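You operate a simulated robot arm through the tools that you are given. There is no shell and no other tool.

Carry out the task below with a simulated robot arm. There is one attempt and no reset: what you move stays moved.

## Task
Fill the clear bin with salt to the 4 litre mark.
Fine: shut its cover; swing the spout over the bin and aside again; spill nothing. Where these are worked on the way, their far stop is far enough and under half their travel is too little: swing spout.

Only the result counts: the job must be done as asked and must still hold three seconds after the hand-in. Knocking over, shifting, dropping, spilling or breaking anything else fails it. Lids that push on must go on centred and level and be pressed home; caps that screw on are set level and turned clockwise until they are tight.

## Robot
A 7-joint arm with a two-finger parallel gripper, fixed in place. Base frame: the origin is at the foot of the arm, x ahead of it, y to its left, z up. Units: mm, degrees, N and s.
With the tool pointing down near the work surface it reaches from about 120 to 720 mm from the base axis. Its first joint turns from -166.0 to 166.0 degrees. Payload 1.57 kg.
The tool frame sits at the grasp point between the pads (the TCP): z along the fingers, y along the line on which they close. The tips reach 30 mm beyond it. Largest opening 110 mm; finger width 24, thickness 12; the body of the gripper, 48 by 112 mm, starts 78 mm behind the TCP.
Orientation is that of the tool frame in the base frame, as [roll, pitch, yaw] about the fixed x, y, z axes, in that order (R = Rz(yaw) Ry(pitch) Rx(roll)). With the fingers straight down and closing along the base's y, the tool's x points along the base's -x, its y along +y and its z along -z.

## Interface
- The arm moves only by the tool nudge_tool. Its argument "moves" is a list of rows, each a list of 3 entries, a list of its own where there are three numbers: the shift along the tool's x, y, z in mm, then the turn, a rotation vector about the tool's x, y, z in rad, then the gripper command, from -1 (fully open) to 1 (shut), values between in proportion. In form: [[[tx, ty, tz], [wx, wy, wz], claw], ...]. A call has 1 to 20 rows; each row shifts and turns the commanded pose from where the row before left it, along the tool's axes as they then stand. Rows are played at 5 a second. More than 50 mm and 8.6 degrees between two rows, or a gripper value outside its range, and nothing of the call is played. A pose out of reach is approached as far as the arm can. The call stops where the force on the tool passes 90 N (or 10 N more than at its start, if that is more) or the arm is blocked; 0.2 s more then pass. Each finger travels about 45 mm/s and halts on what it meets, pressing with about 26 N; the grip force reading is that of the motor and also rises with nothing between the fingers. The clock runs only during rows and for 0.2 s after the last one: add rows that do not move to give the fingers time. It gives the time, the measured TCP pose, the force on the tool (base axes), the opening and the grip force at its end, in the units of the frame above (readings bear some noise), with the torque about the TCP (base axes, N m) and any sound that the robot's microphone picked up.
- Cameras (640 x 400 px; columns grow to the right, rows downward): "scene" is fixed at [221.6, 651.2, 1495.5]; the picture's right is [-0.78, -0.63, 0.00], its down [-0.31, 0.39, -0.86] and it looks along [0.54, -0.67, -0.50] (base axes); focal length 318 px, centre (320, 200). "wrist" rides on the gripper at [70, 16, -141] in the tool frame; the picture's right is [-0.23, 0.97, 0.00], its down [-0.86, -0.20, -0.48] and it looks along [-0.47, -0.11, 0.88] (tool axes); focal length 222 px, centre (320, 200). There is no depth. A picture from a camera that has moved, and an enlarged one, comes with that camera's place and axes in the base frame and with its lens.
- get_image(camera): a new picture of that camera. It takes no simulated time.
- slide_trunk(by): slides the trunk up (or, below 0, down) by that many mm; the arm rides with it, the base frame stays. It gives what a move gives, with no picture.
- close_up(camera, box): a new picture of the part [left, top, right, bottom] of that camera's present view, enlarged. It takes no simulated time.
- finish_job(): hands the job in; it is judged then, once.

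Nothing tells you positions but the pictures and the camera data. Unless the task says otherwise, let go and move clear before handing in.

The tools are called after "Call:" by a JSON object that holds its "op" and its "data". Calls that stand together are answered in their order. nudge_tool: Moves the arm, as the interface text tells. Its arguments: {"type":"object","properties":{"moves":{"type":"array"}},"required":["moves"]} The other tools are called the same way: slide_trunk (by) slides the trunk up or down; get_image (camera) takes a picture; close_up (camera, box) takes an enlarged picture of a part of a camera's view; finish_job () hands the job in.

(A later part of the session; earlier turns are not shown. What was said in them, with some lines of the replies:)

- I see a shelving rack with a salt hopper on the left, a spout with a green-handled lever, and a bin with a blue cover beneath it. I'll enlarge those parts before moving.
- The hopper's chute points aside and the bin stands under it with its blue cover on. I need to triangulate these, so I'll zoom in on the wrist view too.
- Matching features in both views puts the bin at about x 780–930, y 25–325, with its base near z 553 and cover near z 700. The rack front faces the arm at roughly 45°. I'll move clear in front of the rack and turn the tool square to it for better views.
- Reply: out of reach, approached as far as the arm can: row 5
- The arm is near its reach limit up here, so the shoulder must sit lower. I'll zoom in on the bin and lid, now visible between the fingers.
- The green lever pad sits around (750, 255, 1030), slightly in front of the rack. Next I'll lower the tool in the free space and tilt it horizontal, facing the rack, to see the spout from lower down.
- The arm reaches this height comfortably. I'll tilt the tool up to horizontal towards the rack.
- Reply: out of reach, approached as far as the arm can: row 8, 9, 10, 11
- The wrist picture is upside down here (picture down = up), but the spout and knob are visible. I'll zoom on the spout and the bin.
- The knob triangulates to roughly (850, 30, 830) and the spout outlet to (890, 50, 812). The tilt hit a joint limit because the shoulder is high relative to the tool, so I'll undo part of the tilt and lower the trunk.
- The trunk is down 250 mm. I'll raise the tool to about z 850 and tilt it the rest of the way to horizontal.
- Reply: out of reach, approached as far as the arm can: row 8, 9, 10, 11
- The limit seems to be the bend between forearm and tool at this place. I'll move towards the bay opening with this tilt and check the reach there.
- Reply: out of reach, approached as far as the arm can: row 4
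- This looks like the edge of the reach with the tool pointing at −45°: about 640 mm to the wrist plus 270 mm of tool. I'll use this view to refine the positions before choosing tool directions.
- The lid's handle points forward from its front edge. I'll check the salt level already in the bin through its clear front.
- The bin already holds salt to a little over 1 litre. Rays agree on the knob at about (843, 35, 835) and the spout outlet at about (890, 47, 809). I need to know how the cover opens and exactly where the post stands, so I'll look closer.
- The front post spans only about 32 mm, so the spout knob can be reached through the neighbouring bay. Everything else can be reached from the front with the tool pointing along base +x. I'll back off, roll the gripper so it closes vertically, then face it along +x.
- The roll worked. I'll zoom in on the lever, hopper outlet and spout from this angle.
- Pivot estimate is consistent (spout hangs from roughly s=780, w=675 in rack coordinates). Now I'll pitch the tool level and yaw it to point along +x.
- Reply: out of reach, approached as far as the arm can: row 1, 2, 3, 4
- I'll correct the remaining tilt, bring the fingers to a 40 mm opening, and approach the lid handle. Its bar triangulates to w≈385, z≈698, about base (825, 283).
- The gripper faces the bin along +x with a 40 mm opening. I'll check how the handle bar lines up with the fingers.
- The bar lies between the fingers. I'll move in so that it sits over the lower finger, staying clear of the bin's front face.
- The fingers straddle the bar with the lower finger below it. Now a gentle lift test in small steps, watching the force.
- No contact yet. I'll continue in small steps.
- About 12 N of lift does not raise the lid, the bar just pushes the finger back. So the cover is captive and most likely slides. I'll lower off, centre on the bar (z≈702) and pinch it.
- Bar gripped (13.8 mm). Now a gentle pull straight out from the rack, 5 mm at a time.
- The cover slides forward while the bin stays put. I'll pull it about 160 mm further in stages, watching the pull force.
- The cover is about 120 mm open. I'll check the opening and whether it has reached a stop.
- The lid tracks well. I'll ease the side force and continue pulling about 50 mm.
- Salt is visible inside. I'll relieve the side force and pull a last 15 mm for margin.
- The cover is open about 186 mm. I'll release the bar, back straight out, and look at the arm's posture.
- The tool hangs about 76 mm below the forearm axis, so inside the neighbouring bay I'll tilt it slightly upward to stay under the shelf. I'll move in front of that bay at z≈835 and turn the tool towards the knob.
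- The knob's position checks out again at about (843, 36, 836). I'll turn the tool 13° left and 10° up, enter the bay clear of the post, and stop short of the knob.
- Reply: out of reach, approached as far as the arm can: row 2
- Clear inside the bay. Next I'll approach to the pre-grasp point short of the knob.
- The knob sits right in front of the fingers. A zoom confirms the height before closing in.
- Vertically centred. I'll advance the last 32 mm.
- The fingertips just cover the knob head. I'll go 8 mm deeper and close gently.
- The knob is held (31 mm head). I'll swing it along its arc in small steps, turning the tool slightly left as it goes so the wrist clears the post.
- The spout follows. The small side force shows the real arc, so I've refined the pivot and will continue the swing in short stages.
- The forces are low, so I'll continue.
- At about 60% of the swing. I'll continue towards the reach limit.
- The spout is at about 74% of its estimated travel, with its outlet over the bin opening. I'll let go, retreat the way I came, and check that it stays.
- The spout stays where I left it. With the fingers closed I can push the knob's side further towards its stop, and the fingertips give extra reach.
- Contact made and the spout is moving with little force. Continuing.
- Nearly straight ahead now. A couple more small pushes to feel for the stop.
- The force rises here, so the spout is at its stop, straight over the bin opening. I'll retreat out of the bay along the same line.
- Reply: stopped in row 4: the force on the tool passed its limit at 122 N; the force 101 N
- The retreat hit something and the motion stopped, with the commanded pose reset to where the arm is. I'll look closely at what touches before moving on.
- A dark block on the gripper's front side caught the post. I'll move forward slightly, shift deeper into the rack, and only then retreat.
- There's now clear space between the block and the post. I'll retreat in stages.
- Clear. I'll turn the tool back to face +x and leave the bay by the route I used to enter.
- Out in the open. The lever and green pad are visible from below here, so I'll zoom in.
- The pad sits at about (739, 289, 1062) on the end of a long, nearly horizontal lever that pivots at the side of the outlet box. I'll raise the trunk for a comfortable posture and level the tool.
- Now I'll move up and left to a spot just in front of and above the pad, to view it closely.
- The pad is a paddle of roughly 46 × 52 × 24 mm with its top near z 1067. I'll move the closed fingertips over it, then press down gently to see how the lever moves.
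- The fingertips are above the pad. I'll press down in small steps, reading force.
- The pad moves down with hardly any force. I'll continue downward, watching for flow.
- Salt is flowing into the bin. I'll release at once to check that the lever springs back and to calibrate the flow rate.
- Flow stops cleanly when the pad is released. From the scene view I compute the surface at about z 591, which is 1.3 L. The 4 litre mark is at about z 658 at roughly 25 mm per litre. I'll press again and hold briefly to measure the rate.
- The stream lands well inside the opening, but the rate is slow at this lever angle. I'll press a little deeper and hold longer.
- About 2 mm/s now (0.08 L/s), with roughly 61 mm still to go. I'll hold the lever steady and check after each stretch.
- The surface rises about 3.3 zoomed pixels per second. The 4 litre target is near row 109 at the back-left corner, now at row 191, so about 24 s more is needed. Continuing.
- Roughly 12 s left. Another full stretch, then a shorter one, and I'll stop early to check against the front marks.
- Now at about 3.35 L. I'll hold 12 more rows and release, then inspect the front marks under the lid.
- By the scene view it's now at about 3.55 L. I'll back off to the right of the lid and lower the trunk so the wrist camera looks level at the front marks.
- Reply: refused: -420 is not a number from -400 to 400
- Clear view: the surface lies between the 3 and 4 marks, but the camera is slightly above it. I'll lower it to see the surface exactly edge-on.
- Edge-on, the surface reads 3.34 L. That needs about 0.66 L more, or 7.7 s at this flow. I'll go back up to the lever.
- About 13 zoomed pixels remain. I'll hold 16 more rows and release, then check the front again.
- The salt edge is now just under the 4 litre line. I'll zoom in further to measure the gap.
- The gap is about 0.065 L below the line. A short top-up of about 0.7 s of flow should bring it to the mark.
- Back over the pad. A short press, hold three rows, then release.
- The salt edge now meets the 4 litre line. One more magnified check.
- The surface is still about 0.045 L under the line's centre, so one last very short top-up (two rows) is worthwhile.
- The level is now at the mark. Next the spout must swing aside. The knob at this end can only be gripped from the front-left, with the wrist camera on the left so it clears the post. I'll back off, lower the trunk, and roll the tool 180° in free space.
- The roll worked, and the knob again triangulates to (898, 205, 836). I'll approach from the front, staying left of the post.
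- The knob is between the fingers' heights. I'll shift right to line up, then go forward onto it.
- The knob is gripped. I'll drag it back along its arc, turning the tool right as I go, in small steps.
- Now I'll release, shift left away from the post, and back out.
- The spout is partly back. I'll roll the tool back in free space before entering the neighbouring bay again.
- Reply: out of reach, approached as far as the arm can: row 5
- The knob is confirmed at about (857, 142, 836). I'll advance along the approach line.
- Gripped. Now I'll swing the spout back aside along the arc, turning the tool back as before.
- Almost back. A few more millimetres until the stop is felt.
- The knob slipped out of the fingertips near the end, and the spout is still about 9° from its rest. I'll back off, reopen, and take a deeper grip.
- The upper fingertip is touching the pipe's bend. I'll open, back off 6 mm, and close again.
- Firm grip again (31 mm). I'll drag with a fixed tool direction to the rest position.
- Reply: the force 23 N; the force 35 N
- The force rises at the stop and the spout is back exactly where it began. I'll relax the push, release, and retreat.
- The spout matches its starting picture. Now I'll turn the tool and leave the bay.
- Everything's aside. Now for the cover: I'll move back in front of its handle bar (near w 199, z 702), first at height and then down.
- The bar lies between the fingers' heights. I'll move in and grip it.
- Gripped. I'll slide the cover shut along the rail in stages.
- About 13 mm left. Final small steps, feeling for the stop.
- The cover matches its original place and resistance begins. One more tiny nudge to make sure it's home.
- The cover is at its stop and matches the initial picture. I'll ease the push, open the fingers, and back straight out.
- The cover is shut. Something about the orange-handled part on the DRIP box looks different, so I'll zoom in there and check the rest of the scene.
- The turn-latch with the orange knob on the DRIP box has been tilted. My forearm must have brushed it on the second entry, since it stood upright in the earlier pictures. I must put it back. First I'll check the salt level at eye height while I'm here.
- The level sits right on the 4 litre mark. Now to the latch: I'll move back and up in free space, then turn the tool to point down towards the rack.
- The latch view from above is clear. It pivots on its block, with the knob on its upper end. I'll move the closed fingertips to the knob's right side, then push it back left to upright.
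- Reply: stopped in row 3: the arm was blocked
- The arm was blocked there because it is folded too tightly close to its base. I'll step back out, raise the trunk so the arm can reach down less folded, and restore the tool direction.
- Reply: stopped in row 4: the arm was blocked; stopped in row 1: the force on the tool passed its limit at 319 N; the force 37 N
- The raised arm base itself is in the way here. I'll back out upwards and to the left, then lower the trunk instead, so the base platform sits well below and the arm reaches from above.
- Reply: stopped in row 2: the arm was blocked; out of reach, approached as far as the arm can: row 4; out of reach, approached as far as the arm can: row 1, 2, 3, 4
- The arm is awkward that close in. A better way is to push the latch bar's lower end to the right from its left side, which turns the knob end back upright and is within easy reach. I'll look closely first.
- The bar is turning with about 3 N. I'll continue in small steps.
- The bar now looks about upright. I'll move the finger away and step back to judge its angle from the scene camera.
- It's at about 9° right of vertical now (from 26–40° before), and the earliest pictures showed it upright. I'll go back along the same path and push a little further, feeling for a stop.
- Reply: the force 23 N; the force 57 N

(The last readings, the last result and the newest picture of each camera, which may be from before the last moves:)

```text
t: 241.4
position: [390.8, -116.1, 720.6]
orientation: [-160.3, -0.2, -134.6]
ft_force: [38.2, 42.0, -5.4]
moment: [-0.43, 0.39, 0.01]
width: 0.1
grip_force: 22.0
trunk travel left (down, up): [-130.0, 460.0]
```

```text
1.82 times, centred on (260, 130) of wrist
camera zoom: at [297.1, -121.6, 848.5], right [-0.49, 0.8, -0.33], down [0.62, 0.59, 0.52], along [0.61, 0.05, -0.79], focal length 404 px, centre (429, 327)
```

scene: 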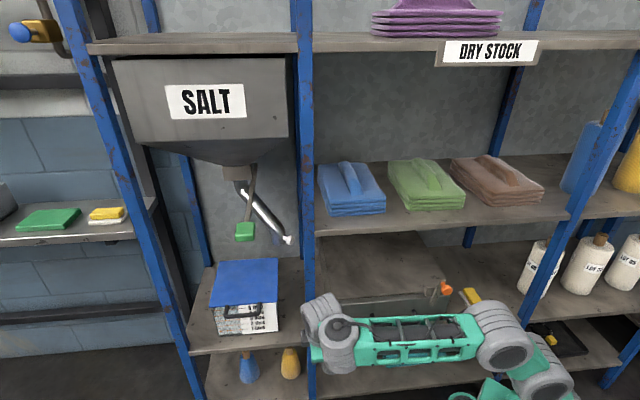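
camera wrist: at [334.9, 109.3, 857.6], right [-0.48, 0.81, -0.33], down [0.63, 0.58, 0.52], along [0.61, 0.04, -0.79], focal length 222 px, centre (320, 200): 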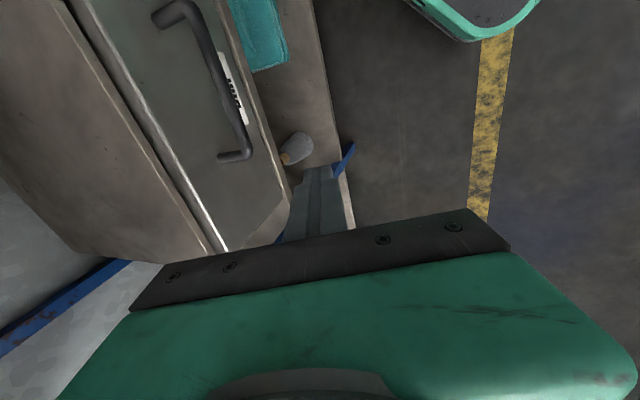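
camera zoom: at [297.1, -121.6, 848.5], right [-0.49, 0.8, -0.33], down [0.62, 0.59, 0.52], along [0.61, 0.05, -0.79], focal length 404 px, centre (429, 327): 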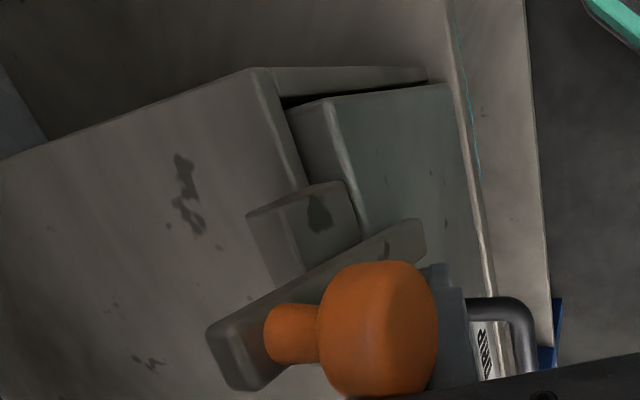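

The force jumps sharply here, so the latch is against its stop. I'll ease off and step away to compare with the first pictures.

Call:
{"op": "nudge_tool", "data": {"moves": [[[-6, 0, 0], [0, 0, 0], 1.0], [[-14, 0, 0], [0, 0, 0], 1.0], [[-20, 0, 0], [0, 0, 0], 1.0], [[-10, 25, -25], [0, 0, 0], 1.0], [[-20, 40, -10], [0, 0, 0], 1.0], [[-30, 35, -10], [0, 0, 0], 1.0], [[-40, 25, -10], [0, 0, 0], 1.0], [[-45, 0, 0], [0, 0, 0], 1.0], [[-45, 0, 0], [0, 0, 0], 1.0], [[-45, 0, 0], [0, 0, 0], 1.0], [[-45, 0, 0], [0, 0, 0], 1.0], [[-45, 0, 0], [0, 0, 0], 1.0]]}}

Call:
{"op": "close_up", "data": {"camera": "scene", "box": [400, 265, 480, 330]}}

Call:
{"op": "close_up", "data": {"camera": "scene", "box": [280, 120, 340, 360]}}

Call:
{"op": "get_image", "data": {"camera": "scene"}}

```text
t: 244.0
position: [550.9, 233.9, 729.8]
orientation: [-160.2, 0.0, -135.2]
ft_force: [-0.8, -0.5, 0.2]
moment: [0.09, 0.01, 0.0]
width: 0.1
grip_force: 21.0
trunk travel left (down, up): [-130.0, 460.0]
```

```text
6.15 times, centred on (440, 298) of scene
camera zoom: at [221.6, 651.2, 1495.5], right [-0.78, -0.63, 0.0], down [-0.31, 0.39, -0.86], along [0.54, -0.67, -0.5], focal length 1958 px, centre (-418, -400)
```

zoom: 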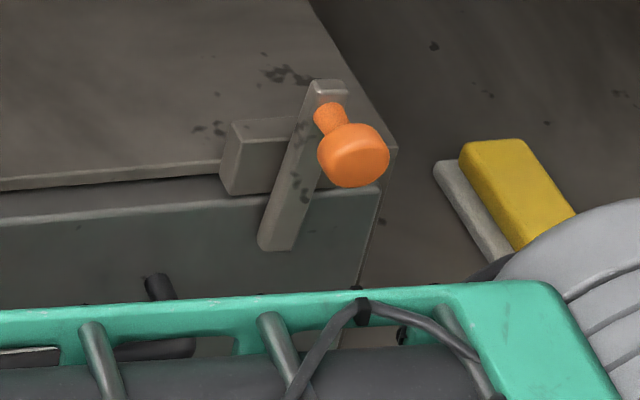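

```text
1.67 times, centred on (310, 240) of scene
camera zoom: at [221.6, 651.2, 1495.5], right [-0.78, -0.63, 0.0], down [-0.31, 0.39, -0.86], along [0.54, -0.67, -0.5], focal length 530 px, centre (337, 133)
```

zoom: 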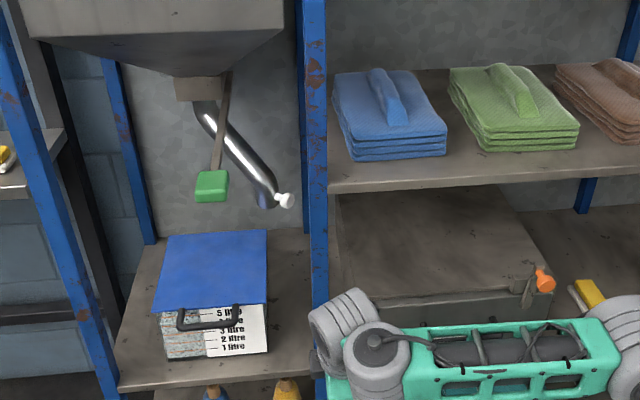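

```text
taken
```

scene: 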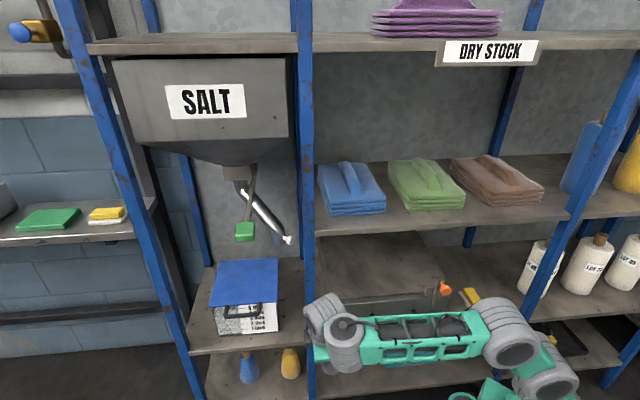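

The latch now shows as in the early picture taken with this same zoom box. To confirm, I'll return the arm to its starting pose, where I can repeat the very first wrist view. First I'll raise the trunk back to its starting height.

Call:
{"op": "slide_trunk", "data": {"by": 370}}

Call:
{"op": "nudge_tool", "data": {"moves": [[[0, 0, 0], [-0.1163, 0, 0], 0.0], [[0, 0, 0], [-0.1163, 0, 0], -1.0], [[0, 0, 0], [-0.1163, 0, 0], -1.0], [[0, 0, 0], [0, 0, 0.131], -1.0], [[0, 0, 0], [0, 0, 0.131], -1.0], [[0, 0, 0], [0, 0, 0.131], -1.0], [[0, 0, 0], [0, 0, 0.131], -1.0], [[0, 0, 0], [0, 0, 0.131], -1.0], [[0, 0, 0], [0, 0, 0.131], -1.0]]}}

Call:
{"op": "get_image", "data": {"camera": "scene"}}

```text
t: 247.6
position: [550.4, 232.7, 1098.1]
orientation: [-160.2, -0.2, -135.2]
ft_force: [0.1, -0.2, 0.5]
moment: [-0.01, -0.02, -0.01]
width: 0.1
grip_force: 21.1
trunk travel left (down, up): [-500.0, 90.0]
```

```text
t: 249.6
position: [551.8, 234.7, 1098.9]
orientation: [-180.0, -0.2, 179.6]
ft_force: [0.0, 0.0, -0.2]
moment: [-0.01, 0.03, 0.04]
width: 110.0
grip_force: 0.0
trunk travel left (down, up): [-500.0, 90.0]
```

```text
taken
```

scene: 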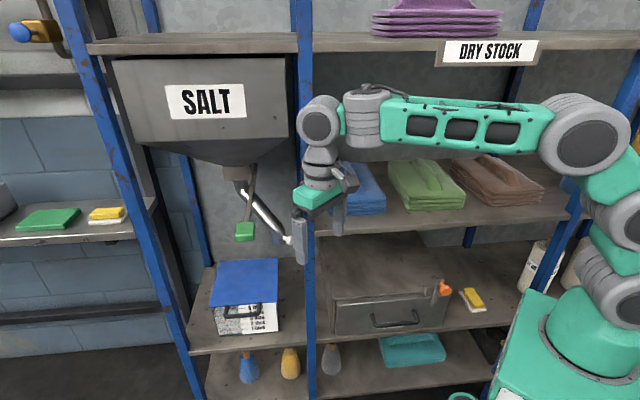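

Call:
{"op": "nudge_tool", "data": {"moves": [[[27.4, -6.1, -30.1], [0, 0, 0], -1], [[27.4, -6.1, -30.1], [0, 0, 0], -1], [[27.4, -6.1, -30.1], [0, 0, 0], -1], [[27.4, -6.1, -30.1], [0, 0, 0], -1], [[27.4, -6.1, -30.1], [0, 0, 0], -1], [[27.4, -6.1, -30.1], [0, 0, 0], -1], [[27.4, -6.1, -30.1], [0, 0, 0], -1]]}}

Call:
{"op": "get_image", "data": {"camera": "wrist"}}

Call:
{"op": "close_up", "data": {"camera": "wrist", "box": [0, 60, 320, 260]}}

Call:
{"op": "get_image", "data": {"camera": "scene"}}

```text
t: 251.2
position: [358.6, 191.3, 1309.5]
orientation: [-180.0, -0.3, 179.8]
ft_force: [-0.4, 0.3, -0.4]
moment: [0.0, 0.02, -0.01]
width: 109.7
grip_force: 0.0
trunk travel left (down, up): [-500.0, 90.0]
```

```text
taken
camera wrist: at [289.1, 208.4, 1451.9], right [0.23, 0.97, 0.0], down [0.86, -0.2, 0.47], along [0.46, -0.11, -0.88], focal length 222 px, centre (320, 200)
```

wrist: 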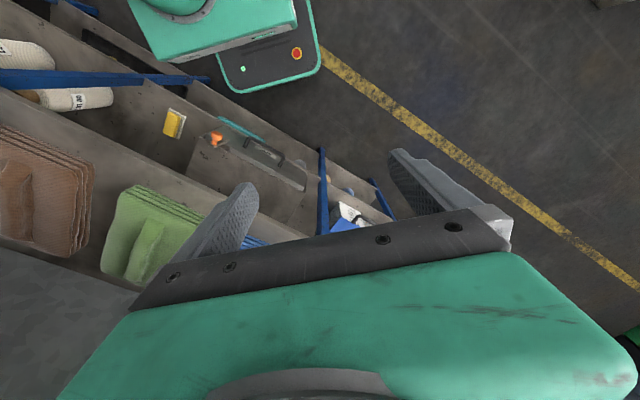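

```text
2.00 times, centred on (160, 160) of wrist
camera zoom: at [289.1, 208.4, 1451.9], right [0.23, 0.97, 0.0], down [0.86, -0.2, 0.47], along [0.46, -0.11, -0.88], focal length 444 px, centre (640, 280)
```

zoom: 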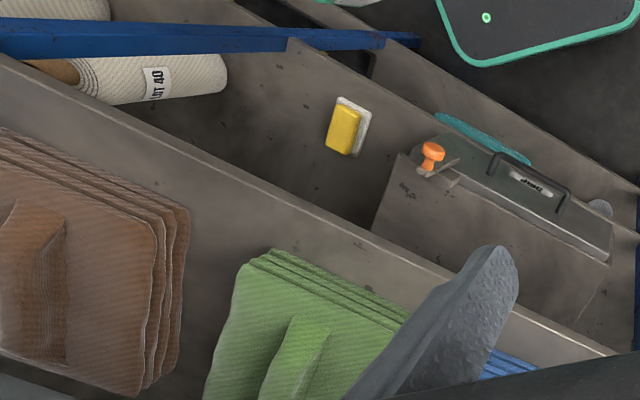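

```text
taken
```

scene: 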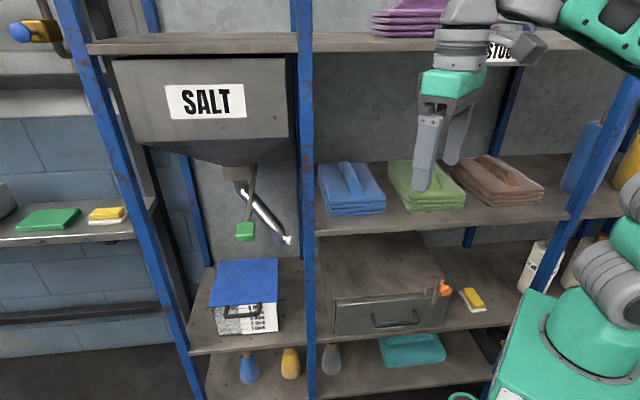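

The repeated first wrist view shows the latch, sponge, towels and bottles as at the start. A final check for spilled salt and the state of the bin area.

Call:
{"op": "close_up", "data": {"camera": "scene", "box": [185, 250, 310, 360]}}

Call:
{"op": "close_up", "data": {"camera": "scene", "box": [205, 295, 285, 345]}}

Call:
{"op": "close_up", "data": {"camera": "scene", "box": [310, 220, 510, 350]}}

Call:
{"op": "close_up", "data": {"camera": "wrist", "box": [180, 110, 320, 200]}}

```text
3.64 times, centred on (248, 305) of scene
camera zoom: at [221.6, 651.2, 1495.5], right [-0.78, -0.63, 0.0], down [-0.31, 0.39, -0.86], along [0.54, -0.67, -0.5], focal length 1157 px, centre (584, -182)
```

zoom: 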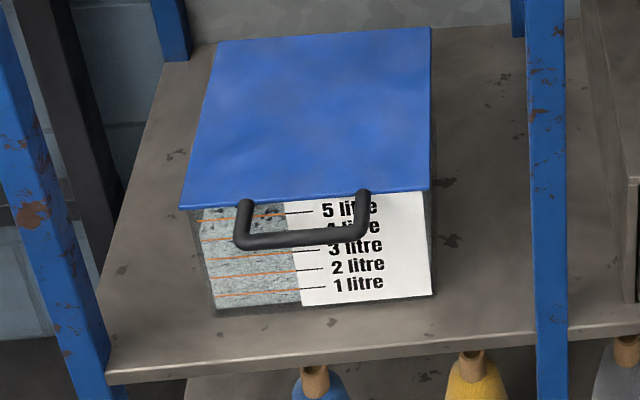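

```text
8.00 times, centred on (245, 320) of scene
camera zoom: at [221.6, 651.2, 1495.5], right [-0.78, -0.63, 0.0], down [-0.31, 0.39, -0.86], along [0.54, -0.67, -0.5], focal length 2546 px, centre (920, -760)
```

zoom: 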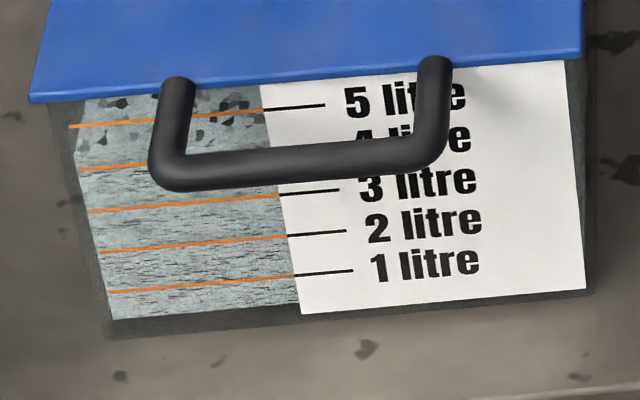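

```text
3.08 times, centred on (410, 285) of scene
camera zoom: at [221.6, 651.2, 1495.5], right [-0.78, -0.63, 0.0], down [-0.31, 0.39, -0.86], along [0.54, -0.67, -0.5], focal length 979 px, centre (43, -62)
```

zoom: 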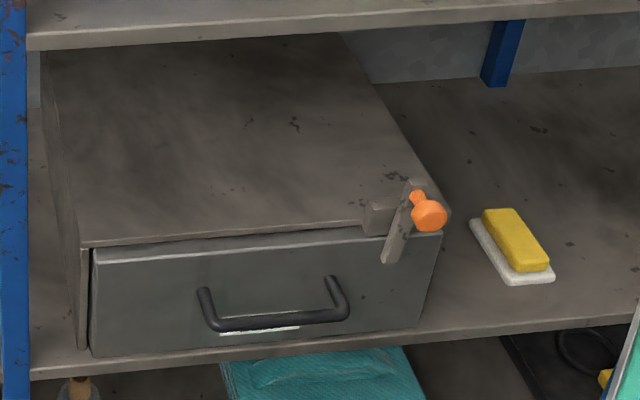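

```text
4.44 times, centred on (250, 155) of wrist
camera zoom: at [289.1, 208.4, 1451.9], right [0.23, 0.97, 0.0], down [0.86, -0.2, 0.47], along [0.46, -0.11, -0.88], focal length 987 px, centre (631, 400)
```

zoom: 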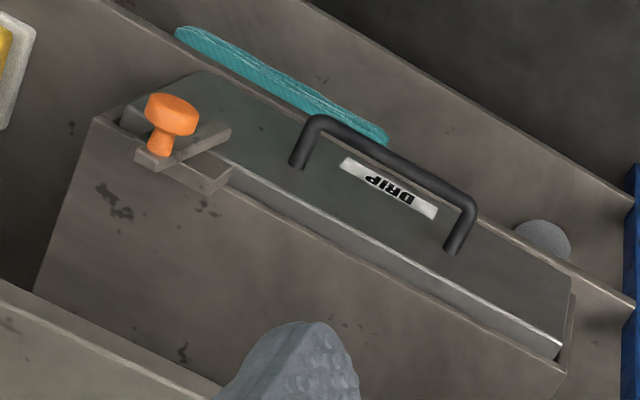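

The salt is on the 4 litre mark and the cover is home. The spout is aside as it began, the lever is at rest, the latch is back against its stop, and nothing is spilled or out of place. The arm is clear at its starting pose, so I'm handing in.

Call:
{"op": "finish_job", "data": {}}

```text
The job is handed in.
```

I've handed in the job. The bin is filled to the 4 litre mark and its cover is shut. The spout was swung to its stop over the bin and then back aside to where it started. I saw no spilled salt in the final pictures.

- **Level:** read at eye height through the bin's clear front, the salt surface sits right on the 4 litre line. It started a little above 1 litre.
- **Latch disturbed:** the arm tilted the orange-knobbed turn-latch on the DRIP box, probably as it entered that bay a second time. I pushed it back until it met a hard stop, at about vertical. I believe that is its original position, but I could only judge the match by eye against the early pictures.
- **Other contacts:** while retreating, the gripper hit the rack post at about 122 N. Later the tool hit the robot's own base at about 319 N. Nothing looked moved or damaged afterwards.

The arm is back at its starting pose, clear of everything.
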